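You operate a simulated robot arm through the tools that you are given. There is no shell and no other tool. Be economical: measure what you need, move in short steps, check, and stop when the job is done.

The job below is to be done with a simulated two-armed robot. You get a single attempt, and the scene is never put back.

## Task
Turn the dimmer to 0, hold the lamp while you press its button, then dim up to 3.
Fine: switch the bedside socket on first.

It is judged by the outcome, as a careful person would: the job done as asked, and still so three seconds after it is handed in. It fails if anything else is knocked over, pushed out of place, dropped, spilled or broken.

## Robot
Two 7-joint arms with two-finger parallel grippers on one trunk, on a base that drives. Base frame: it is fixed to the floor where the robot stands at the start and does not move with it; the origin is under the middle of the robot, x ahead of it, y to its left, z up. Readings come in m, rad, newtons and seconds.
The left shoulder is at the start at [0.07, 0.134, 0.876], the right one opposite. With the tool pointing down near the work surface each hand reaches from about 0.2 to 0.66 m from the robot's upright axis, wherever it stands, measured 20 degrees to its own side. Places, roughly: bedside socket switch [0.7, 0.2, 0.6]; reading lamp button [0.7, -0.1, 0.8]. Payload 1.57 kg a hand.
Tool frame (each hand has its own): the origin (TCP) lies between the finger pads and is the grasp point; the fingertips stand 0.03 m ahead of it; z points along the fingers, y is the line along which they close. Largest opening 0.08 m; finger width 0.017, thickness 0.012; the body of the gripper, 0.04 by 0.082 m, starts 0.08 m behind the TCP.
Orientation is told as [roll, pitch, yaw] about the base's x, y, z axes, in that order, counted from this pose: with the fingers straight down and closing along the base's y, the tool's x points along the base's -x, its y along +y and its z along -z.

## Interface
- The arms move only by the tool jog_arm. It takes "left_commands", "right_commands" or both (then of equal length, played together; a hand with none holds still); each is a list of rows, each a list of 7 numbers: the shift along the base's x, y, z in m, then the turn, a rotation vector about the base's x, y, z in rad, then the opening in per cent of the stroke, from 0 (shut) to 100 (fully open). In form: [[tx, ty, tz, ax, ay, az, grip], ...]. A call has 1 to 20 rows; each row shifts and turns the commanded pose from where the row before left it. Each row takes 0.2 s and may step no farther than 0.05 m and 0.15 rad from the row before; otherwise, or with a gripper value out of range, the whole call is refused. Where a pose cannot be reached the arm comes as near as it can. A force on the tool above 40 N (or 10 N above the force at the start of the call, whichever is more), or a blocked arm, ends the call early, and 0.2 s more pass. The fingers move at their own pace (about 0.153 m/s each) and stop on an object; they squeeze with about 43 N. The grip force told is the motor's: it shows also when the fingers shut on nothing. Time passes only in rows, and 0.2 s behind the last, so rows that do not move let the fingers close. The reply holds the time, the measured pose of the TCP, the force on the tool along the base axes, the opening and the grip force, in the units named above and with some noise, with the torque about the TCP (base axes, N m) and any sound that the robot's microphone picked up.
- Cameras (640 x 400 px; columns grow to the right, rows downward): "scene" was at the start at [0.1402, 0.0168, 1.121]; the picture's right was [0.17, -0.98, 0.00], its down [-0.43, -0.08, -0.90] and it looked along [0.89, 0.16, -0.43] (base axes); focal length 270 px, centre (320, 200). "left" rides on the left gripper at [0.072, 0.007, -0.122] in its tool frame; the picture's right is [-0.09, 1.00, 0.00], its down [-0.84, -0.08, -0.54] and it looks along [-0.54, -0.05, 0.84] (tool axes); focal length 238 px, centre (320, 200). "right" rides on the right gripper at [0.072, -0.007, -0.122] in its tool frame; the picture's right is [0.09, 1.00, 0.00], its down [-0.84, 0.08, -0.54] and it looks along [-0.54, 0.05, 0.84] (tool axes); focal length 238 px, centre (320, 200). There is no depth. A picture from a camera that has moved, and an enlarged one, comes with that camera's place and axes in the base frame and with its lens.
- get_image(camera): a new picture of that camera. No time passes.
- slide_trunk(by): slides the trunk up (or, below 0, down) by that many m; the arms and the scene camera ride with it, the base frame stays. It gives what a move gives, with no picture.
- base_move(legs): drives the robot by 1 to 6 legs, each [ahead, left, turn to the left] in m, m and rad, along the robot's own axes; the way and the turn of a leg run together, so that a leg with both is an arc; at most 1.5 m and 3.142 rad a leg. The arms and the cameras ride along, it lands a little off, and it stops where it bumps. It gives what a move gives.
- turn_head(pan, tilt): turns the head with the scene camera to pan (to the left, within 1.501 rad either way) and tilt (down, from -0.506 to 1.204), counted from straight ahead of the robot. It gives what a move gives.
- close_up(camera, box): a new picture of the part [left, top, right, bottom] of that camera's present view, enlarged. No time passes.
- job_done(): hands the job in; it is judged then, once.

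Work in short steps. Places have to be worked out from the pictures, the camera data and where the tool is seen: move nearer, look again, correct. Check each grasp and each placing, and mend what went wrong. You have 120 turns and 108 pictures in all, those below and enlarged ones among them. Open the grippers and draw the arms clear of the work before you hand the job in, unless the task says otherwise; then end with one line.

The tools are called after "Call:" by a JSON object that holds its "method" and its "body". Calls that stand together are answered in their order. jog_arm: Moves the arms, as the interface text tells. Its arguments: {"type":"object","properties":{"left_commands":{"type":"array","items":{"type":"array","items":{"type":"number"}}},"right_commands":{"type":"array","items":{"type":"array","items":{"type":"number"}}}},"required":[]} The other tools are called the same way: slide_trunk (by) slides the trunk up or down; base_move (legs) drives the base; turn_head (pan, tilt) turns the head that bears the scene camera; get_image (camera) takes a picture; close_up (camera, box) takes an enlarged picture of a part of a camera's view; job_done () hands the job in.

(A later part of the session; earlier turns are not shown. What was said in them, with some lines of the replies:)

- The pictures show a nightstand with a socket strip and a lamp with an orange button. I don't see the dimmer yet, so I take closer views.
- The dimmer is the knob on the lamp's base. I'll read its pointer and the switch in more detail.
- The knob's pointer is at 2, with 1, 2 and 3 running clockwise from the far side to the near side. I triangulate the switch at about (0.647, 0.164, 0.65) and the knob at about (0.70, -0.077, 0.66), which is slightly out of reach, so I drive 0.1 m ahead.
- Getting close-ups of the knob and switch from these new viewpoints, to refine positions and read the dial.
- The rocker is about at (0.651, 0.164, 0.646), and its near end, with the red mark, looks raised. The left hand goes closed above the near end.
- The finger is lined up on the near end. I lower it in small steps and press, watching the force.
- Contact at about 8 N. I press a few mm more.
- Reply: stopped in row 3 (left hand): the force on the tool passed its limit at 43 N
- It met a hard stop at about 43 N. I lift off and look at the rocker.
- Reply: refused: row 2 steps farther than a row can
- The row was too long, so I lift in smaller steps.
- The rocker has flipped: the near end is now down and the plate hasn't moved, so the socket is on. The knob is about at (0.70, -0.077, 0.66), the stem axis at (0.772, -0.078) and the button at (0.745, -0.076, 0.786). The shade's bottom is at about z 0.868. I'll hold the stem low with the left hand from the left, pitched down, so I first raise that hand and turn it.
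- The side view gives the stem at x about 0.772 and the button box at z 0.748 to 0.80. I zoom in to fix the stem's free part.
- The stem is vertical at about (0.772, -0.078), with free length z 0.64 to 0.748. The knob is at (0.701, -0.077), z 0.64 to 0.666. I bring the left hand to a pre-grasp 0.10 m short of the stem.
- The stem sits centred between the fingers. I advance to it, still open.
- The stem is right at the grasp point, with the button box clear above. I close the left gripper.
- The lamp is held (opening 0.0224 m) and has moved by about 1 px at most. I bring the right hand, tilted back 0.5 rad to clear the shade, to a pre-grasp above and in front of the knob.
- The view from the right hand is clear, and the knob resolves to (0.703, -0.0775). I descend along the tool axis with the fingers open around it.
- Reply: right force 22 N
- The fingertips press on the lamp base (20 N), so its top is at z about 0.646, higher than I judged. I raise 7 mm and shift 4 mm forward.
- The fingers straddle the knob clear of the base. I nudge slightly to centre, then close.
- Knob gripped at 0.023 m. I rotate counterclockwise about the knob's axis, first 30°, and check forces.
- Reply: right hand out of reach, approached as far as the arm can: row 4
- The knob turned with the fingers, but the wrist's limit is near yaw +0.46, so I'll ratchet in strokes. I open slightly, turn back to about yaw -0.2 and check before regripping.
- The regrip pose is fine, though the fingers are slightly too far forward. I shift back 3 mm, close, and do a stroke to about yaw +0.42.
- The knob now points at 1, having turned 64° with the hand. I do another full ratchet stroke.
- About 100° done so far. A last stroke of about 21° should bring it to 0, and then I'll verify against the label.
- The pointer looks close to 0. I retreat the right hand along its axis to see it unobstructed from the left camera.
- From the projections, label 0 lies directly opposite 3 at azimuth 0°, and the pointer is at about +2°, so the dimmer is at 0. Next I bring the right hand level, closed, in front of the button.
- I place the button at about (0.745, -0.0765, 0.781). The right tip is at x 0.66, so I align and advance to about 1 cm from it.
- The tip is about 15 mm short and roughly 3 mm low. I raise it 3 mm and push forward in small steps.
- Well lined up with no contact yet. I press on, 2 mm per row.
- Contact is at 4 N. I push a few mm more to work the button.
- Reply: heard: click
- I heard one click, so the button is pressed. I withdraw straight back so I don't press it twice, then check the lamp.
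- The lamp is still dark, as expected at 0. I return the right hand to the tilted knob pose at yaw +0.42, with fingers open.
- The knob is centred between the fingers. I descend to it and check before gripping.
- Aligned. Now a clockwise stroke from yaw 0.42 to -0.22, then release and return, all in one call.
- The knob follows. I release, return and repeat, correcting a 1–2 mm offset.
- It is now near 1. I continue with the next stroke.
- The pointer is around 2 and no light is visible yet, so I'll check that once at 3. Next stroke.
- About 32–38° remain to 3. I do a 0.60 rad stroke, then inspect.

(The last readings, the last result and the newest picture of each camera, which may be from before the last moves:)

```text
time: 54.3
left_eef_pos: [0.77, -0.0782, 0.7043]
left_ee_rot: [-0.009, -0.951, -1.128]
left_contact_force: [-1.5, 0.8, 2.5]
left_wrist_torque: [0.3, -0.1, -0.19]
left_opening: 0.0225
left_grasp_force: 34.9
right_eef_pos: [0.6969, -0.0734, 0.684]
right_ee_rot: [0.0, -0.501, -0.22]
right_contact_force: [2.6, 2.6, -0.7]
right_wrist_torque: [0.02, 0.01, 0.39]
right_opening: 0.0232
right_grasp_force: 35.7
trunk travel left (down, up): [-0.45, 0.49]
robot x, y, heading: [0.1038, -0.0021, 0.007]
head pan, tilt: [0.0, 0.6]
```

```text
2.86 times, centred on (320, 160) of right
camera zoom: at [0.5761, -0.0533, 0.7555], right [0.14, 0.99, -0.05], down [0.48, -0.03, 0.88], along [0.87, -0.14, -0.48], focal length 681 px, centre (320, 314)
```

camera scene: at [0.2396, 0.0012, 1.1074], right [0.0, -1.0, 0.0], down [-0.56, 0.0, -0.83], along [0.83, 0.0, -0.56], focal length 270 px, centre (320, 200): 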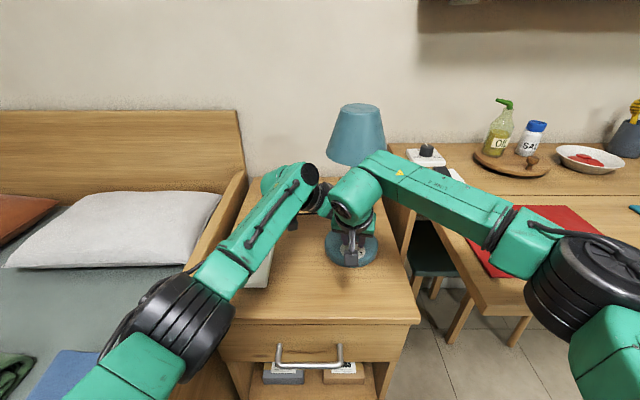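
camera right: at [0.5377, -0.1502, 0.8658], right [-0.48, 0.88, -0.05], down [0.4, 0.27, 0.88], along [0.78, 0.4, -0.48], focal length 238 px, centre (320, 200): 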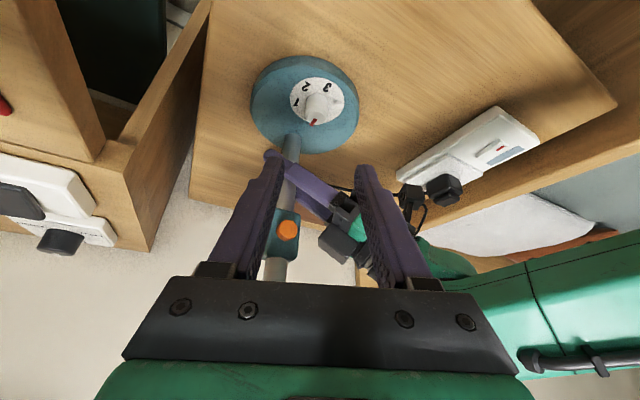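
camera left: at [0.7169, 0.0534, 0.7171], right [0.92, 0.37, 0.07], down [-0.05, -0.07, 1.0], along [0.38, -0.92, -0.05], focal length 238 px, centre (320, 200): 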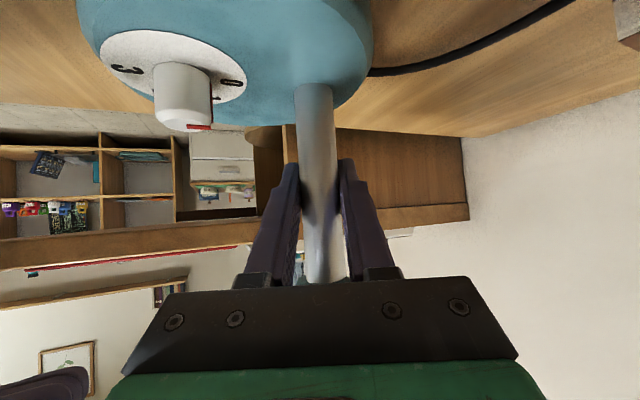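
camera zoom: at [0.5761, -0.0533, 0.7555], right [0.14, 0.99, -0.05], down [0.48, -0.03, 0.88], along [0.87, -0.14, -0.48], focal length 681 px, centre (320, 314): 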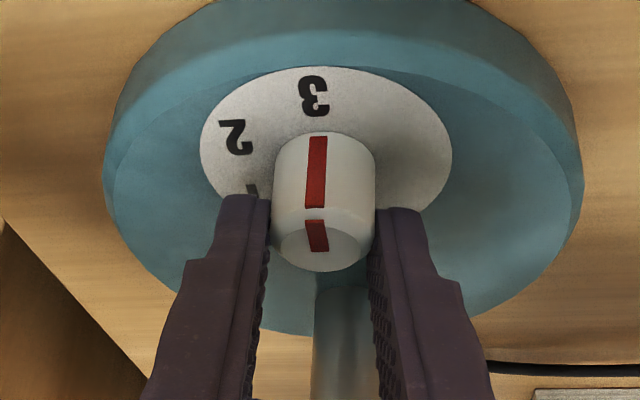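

The stripe lines up with 3, and the torque suggests the end stop. I release the knob, retreat the right hand, and look at the lamp.

Call:
{"method": "jog_arm", "body": {"right_commands": [[0, 0, 0, 0, 0, 0, 65], [0, 0, 0, 0, 0, 0, 65], [-0.015, 0.002, 0.03, 0, 0, 0, 65], [-0.015, 0, 0.03, 0, 0, 0.07, 65], [-0.015, 0, 0.03, 0, 0, 0.07, 65], [-0.03, -0.02, 0.02, 0, 0, 0.07, 65], [-0.03, -0.03, 0.01, 0, 0, 0, 65], [-0.03, -0.03, 0.01, 0, 0, 0, 65]]}}

Call:
{"method": "get_image", "body": {"camera": "scene"}}

Call:
{"method": "get_image", "body": {"camera": "right"}}

```text
time: 56.1
left_eef_pos: [0.7699, -0.0778, 0.7039]
left_ee_rot: [-0.009, -0.951, -1.127]
left_contact_force: [-1.4, -1.6, 0.2]
left_wrist_torque: [0.05, -0.05, 0.03]
left_opening: 0.0226
left_grasp_force: 35.3
right_eef_pos: [0.5616, -0.154, 0.8148]
right_ee_rot: [-0.003, -0.5, -0.007]
right_contact_force: [-0.1, -0.4, 0.1]
right_wrist_torque: [-0.02, -0.03, 0.02]
right_opening: 0.052
right_grasp_force: 0.1
trunk travel left (down, up): [-0.45, 0.49]
robot x, y, heading: [0.1022, -0.0014, 0.005]
head pan, tilt: [0.0, 0.6]
```

```text
39 pictures are left
camera scene: at [0.2392, 0.0006, 1.1075], right [0.0, -1.0, 0.0], down [-0.56, 0.0, -0.83], along [0.83, 0.0, -0.56], focal length 270 px, centre (320, 200)
```

scene: 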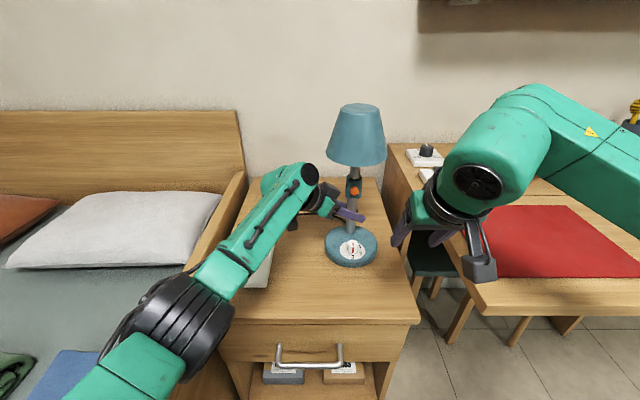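

```text
38 pictures are left
camera right: at [0.439, -0.16, 0.8869], right [-0.07, 1.0, -0.05], down [0.47, 0.07, 0.88], along [0.88, 0.04, -0.48], focal length 238 px, centre (320, 200)
```

right: 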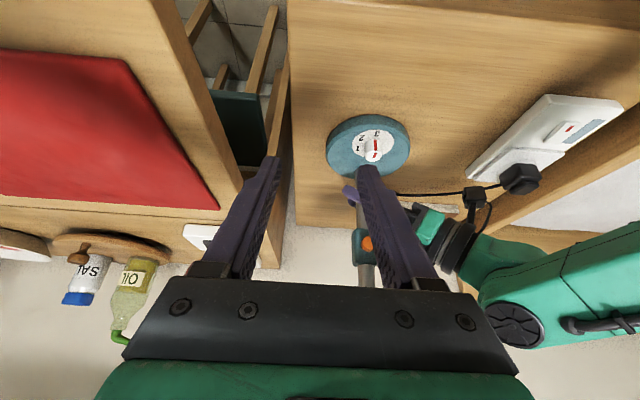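

No obvious glow. I check the shade, dial, button and switch close up.

Call:
{"method": "close_up", "body": {"camera": "scene", "box": [310, 95, 400, 275]}}

Call:
{"method": "close_up", "body": {"camera": "right", "box": [460, 80, 640, 200]}}

Call:
{"method": "close_up", "body": {"camera": "right", "box": [320, 105, 420, 185]}}

```text
2.22 times, centred on (355, 185) of scene
camera zoom: at [0.2392, 0.0006, 1.1075], right [0.0, -1.0, 0.0], down [-0.56, 0.0, -0.83], along [0.83, 0.0, -0.56], focal length 601 px, centre (242, 233)
```

zoom: 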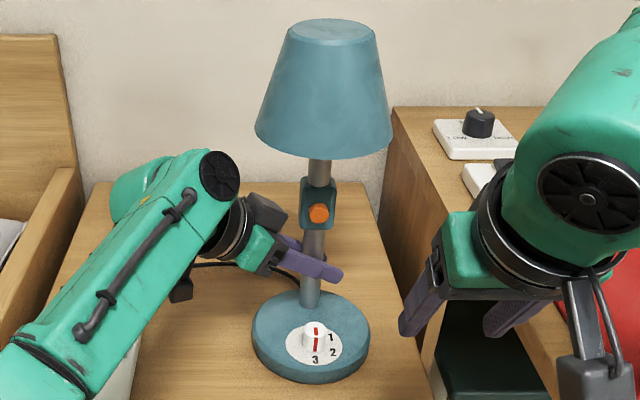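

```text
3.33 times, centred on (550, 140) of right
camera zoom: at [0.439, -0.16, 0.8869], right [-0.07, 1.0, -0.05], down [0.47, 0.07, 0.88], along [0.88, 0.04, -0.48], focal length 794 px, centre (-447, 400)
```

zoom: 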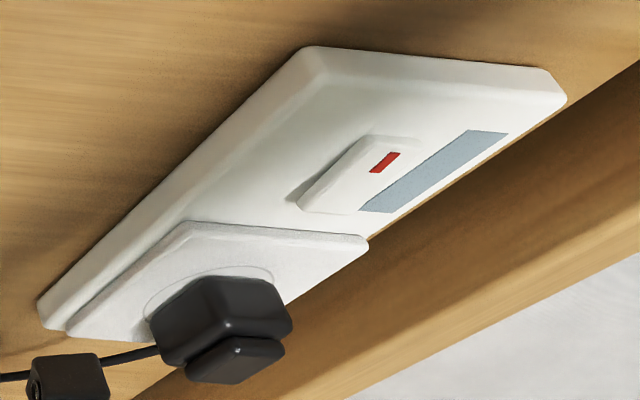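

```text
5.00 times, centred on (370, 145) of right
camera zoom: at [0.439, -0.16, 0.8869], right [-0.07, 1.0, -0.05], down [0.47, 0.07, 0.88], along [0.88, 0.04, -0.48], focal length 1192 px, centre (70, 475)
```

zoom: 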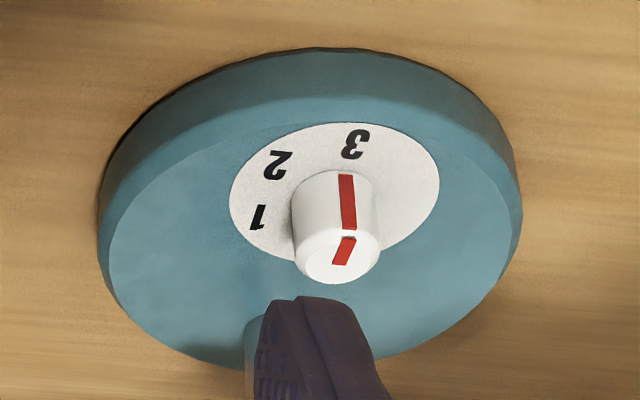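

The dial is on 3 and the rocker's red end is down. To judge whether the lamp is lit, I level the right hand so its camera looks up under the shade.

Call:
{"method": "jog_arm", "body": {"right_commands": [[0, 0, -0.005, 0, -0.15, 0, 30], [0, 0, -0.005, 0, -0.15, 0, 0], [0, 0, -0.005, 0, -0.15, 0, 0], [0, 0, -0.005, 0, -0.15, 0, 0], [0, 0, -0.005, 0, -0.15, 0, 0], [0, 0, 0, 0, -0.15, 0, 0], [0, 0, 0, 0, -0.15, 0, 0]]}}

Call:
{"method": "get_image", "body": {"camera": "right"}}

```text
time: 57.7
left_eef_pos: [0.7713, -0.0777, 0.7049]
left_ee_rot: [-0.01, -0.954, -1.126]
left_contact_force: [-1.1, -0.2, 0.5]
left_wrist_torque: [0.12, -0.14, 0.02]
left_opening: 0.0228
left_grasp_force: 35.6
right_eef_pos: [0.5631, -0.1534, 0.7909]
right_ee_rot: [0.014, -1.202, -0.02]
right_contact_force: [-0.1, 0.4, 0.7]
right_wrist_torque: [-0.03, -0.01, 0.01]
right_opening: 0.0
right_grasp_force: 21.0
right hand out of reach, approached as far as the arm can: row 5, 6, 7
trunk travel left (down, up): [-0.45, 0.49]
robot x, y, heading: [0.1041, 0.0035, 0.005]
head pan, tilt: [0.0, 0.6]
```

```text
34 pictures are left
camera right: at [0.4217, -0.1581, 0.7676], right [-0.03, 1.0, -0.08], down [-0.2, 0.07, 0.98], along [0.98, 0.04, 0.2], focal length 238 px, centre (320, 200)
```

right: 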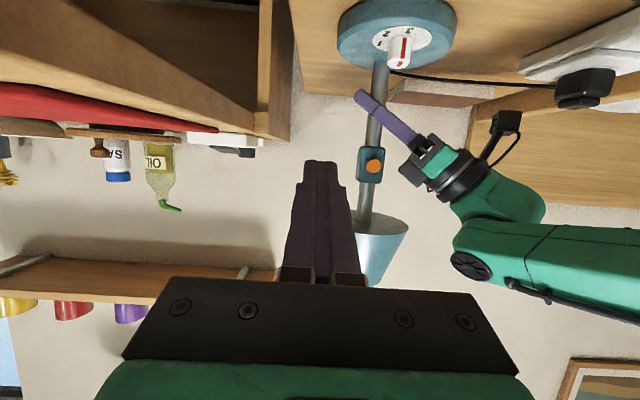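

Call:
{"method": "close_up", "body": {"camera": "right", "box": [330, 130, 430, 290]}}

```text
2.50 times, centred on (380, 210) of right
camera zoom: at [0.4217, -0.1581, 0.7676], right [-0.03, 1.0, -0.08], down [-0.2, 0.07, 0.98], along [0.98, 0.04, 0.2], focal length 596 px, centre (170, 175)
```

zoom: 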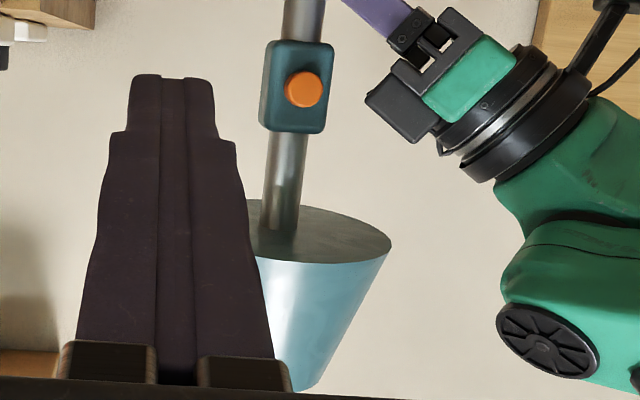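

No bulb is visible under the shade, so light may simply not be drawn, and I want to re-check the socket rocker. The lamp work is done, so I release the stem and back the left hand out along its approach.

Call:
{"method": "jog_arm", "body": {"left_commands": [[0, 0, 0, 0, 0, 0, 45], [0, 0, 0, 0, 0, 0, 70], [0, 0, 0, 0, 0, 0, 70], [-0.0112, 0.0245, 0.018, 0, 0, 0, 70], [-0.0112, 0.0245, 0.018, 0, 0, 0, 70], [-0.0112, 0.0245, 0.018, 0, 0, 0, 70], [-0.0173, 0.0267, 0.0241, 0, 0, 0, 70], [-0.0173, 0.0267, 0.0241, 0, 0, 0, 70], [-0.0173, 0.0267, 0.0241, 0, 0, 0, 70], [-0.0173, 0.0267, 0.0241, 0, 0, 0, 70], [-0.0173, 0.0267, 0.0241, 0, 0, 0, 70]]}}

Call:
{"method": "get_image", "body": {"camera": "scene"}}

Call:
{"method": "close_up", "body": {"camera": "scene", "box": [215, 215, 285, 295]}}

Call:
{"method": "close_up", "body": {"camera": "scene", "box": [230, 255, 260, 278]}}

```text
time: 60.1
left_eef_pos: [0.6469, 0.1299, 0.8779]
left_ee_rot: [-0.011, -0.95, -1.129]
left_contact_force: [-0.5, -0.2, 0.5]
left_wrist_torque: [0.0, -0.05, -0.01]
left_opening: 0.056
left_grasp_force: 0.0
right_eef_pos: [0.5605, -0.1527, 0.7911]
right_ee_rot: [0.013, -1.2, -0.021]
right_contact_force: [0.2, -0.2, 0.0]
right_wrist_torque: [-0.01, -0.03, 0.02]
right_opening: 0.0
right_grasp_force: 21.0
trunk travel left (down, up): [-0.45, 0.49]
robot x, y, heading: [0.1047, 0.0018, 0.002]
head pan, tilt: [0.0, 0.6]
```

```text
32 pictures are left
camera scene: at [0.2392, 0.0016, 1.1075], right [0.0, -1.0, 0.0], down [-0.56, 0.0, -0.83], along [0.83, 0.0, -0.56], focal length 270 px, centre (320, 200)
```

scene: 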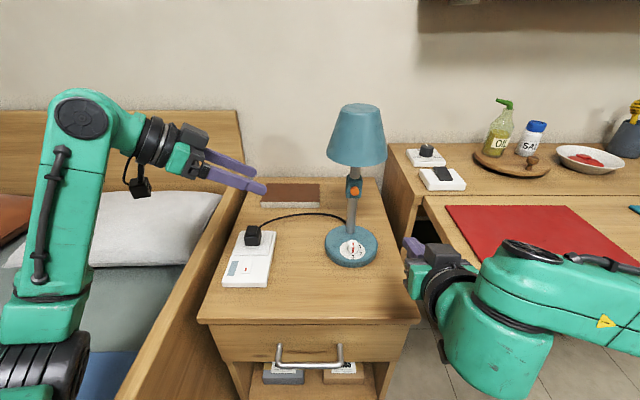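

```text
5.00 times, centred on (250, 255) of scene
camera zoom: at [0.2392, 0.0016, 1.1075], right [0.0, -1.0, 0.0], down [-0.56, 0.0, -0.83], along [0.83, 0.0, -0.56], focal length 1353 px, centre (670, -75)
```

zoom: 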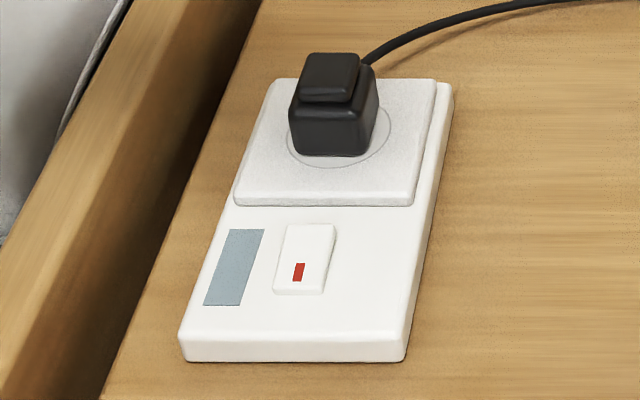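

```text
16.00 times, centred on (245, 266) of scene
camera zoom: at [0.2392, 0.0016, 1.1075], right [0.0, -1.0, 0.0], down [-0.56, 0.0, -0.83], along [0.83, 0.0, -0.56], focal length 4328 px, centre (1520, -864)
```

zoom: 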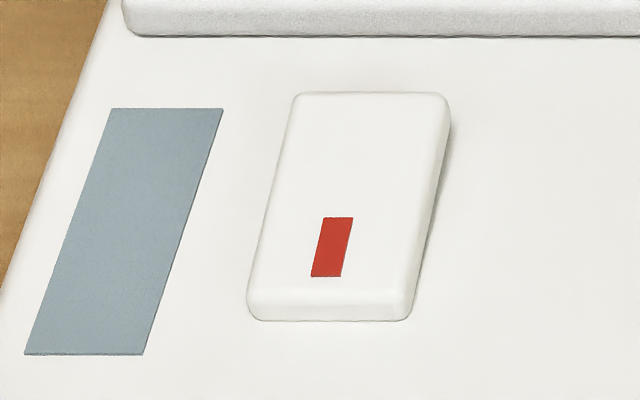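

The rocker is clearly flipped and latched with its red end down, and the lamp stands where it was. I draw both arms clear and take a last look at the dial and lamp.

Call:
{"method": "jog_arm", "body": {"left_commands": [[-0.03, 0.02, 0.02, 0, 0, 0, 70], [-0.03, 0.02, 0.02, 0, 0, 0, 70], [-0.03, 0.02, 0.02, 0, 0, 0, 70], [0, 0, 0, 0, 0, 0, 70]], "right_commands": [[-0.01, 0, 0.03, 0, 0.14, 0, 30], [-0.01, 0, 0.03, 0, 0.14, 0, 70], [-0.01, 0, 0.03, 0, 0.14, 0, 70], [-0.01, 0, 0.03, 0, 0.14, 0, 70]]}}

Call:
{"method": "close_up", "body": {"camera": "scene", "box": [330, 235, 372, 262]}}

Call:
{"method": "get_image", "body": {"camera": "scene"}}

```text
time: 61.1
left_eef_pos: [0.5601, 0.1884, 0.9372]
left_ee_rot: [-0.011, -0.951, -1.123]
left_contact_force: [-0.3, -0.7, 0.2]
left_wrist_torque: [-0.03, 0.0, -0.03]
left_opening: 0.0561
left_grasp_force: 0.1
right_eef_pos: [0.5218, -0.1525, 0.908]
right_ee_rot: [-0.001, -0.635, -0.008]
right_contact_force: [-0.1, 0.9, 0.3]
right_wrist_torque: [0.0, 0.0, 0.02]
right_opening: 0.0559
right_grasp_force: 0.0
trunk travel left (down, up): [-0.45, 0.49]
robot x, y, heading: [0.1049, 0.0011, 0.0]
head pan, tilt: [0.0, 0.6]
```

```text
14.81 times, centred on (351, 248) of scene
camera zoom: at [0.2405, 0.0014, 1.1072], right [0.0, -1.0, 0.0], down [-0.57, 0.0, -0.82], along [0.82, 0.0, -0.57], focal length 4008 px, centre (-139, -518)
```

zoom: 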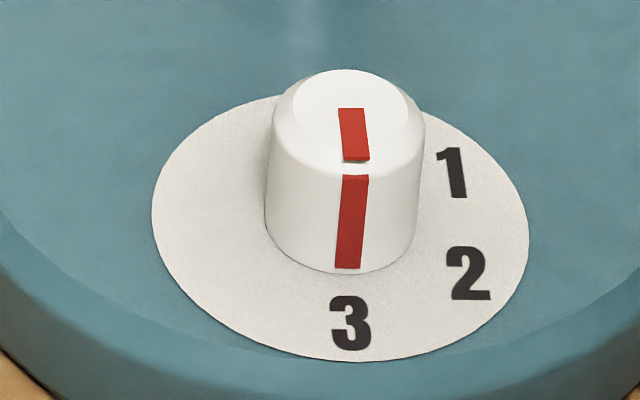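

```text
28 pictures are left
camera scene: at [0.2405, 0.0014, 1.1072], right [0.0, -1.0, 0.0], down [-0.57, 0.0, -0.82], along [0.82, 0.0, -0.57], focal length 270 px, centre (320, 200)
```

scene: 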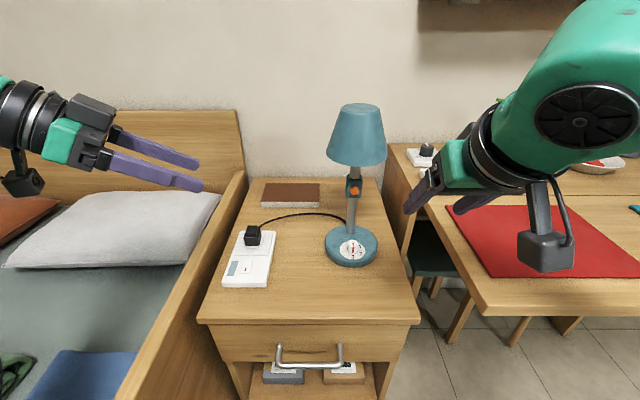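

The pointer is squarely on 3, the rocker is latched, the button clicked once while the lamp was held, and nothing is displaced. Both arms are clear, so I hand in.

Call:
{"method": "job_done", "body": {}}

```text
The job is handed in.
```

I did every step and handed the job in, but I never saw the lamp light up: I switched the socket on, turned the dimmer to 0, held the lamp and pressed its button once (it clicked), then turned the dimmer up to 3. The pictures may not draw light, but I also judged the socket switch to be on only from its rocker flipping and staying down at the red-marked end, with no click heard.
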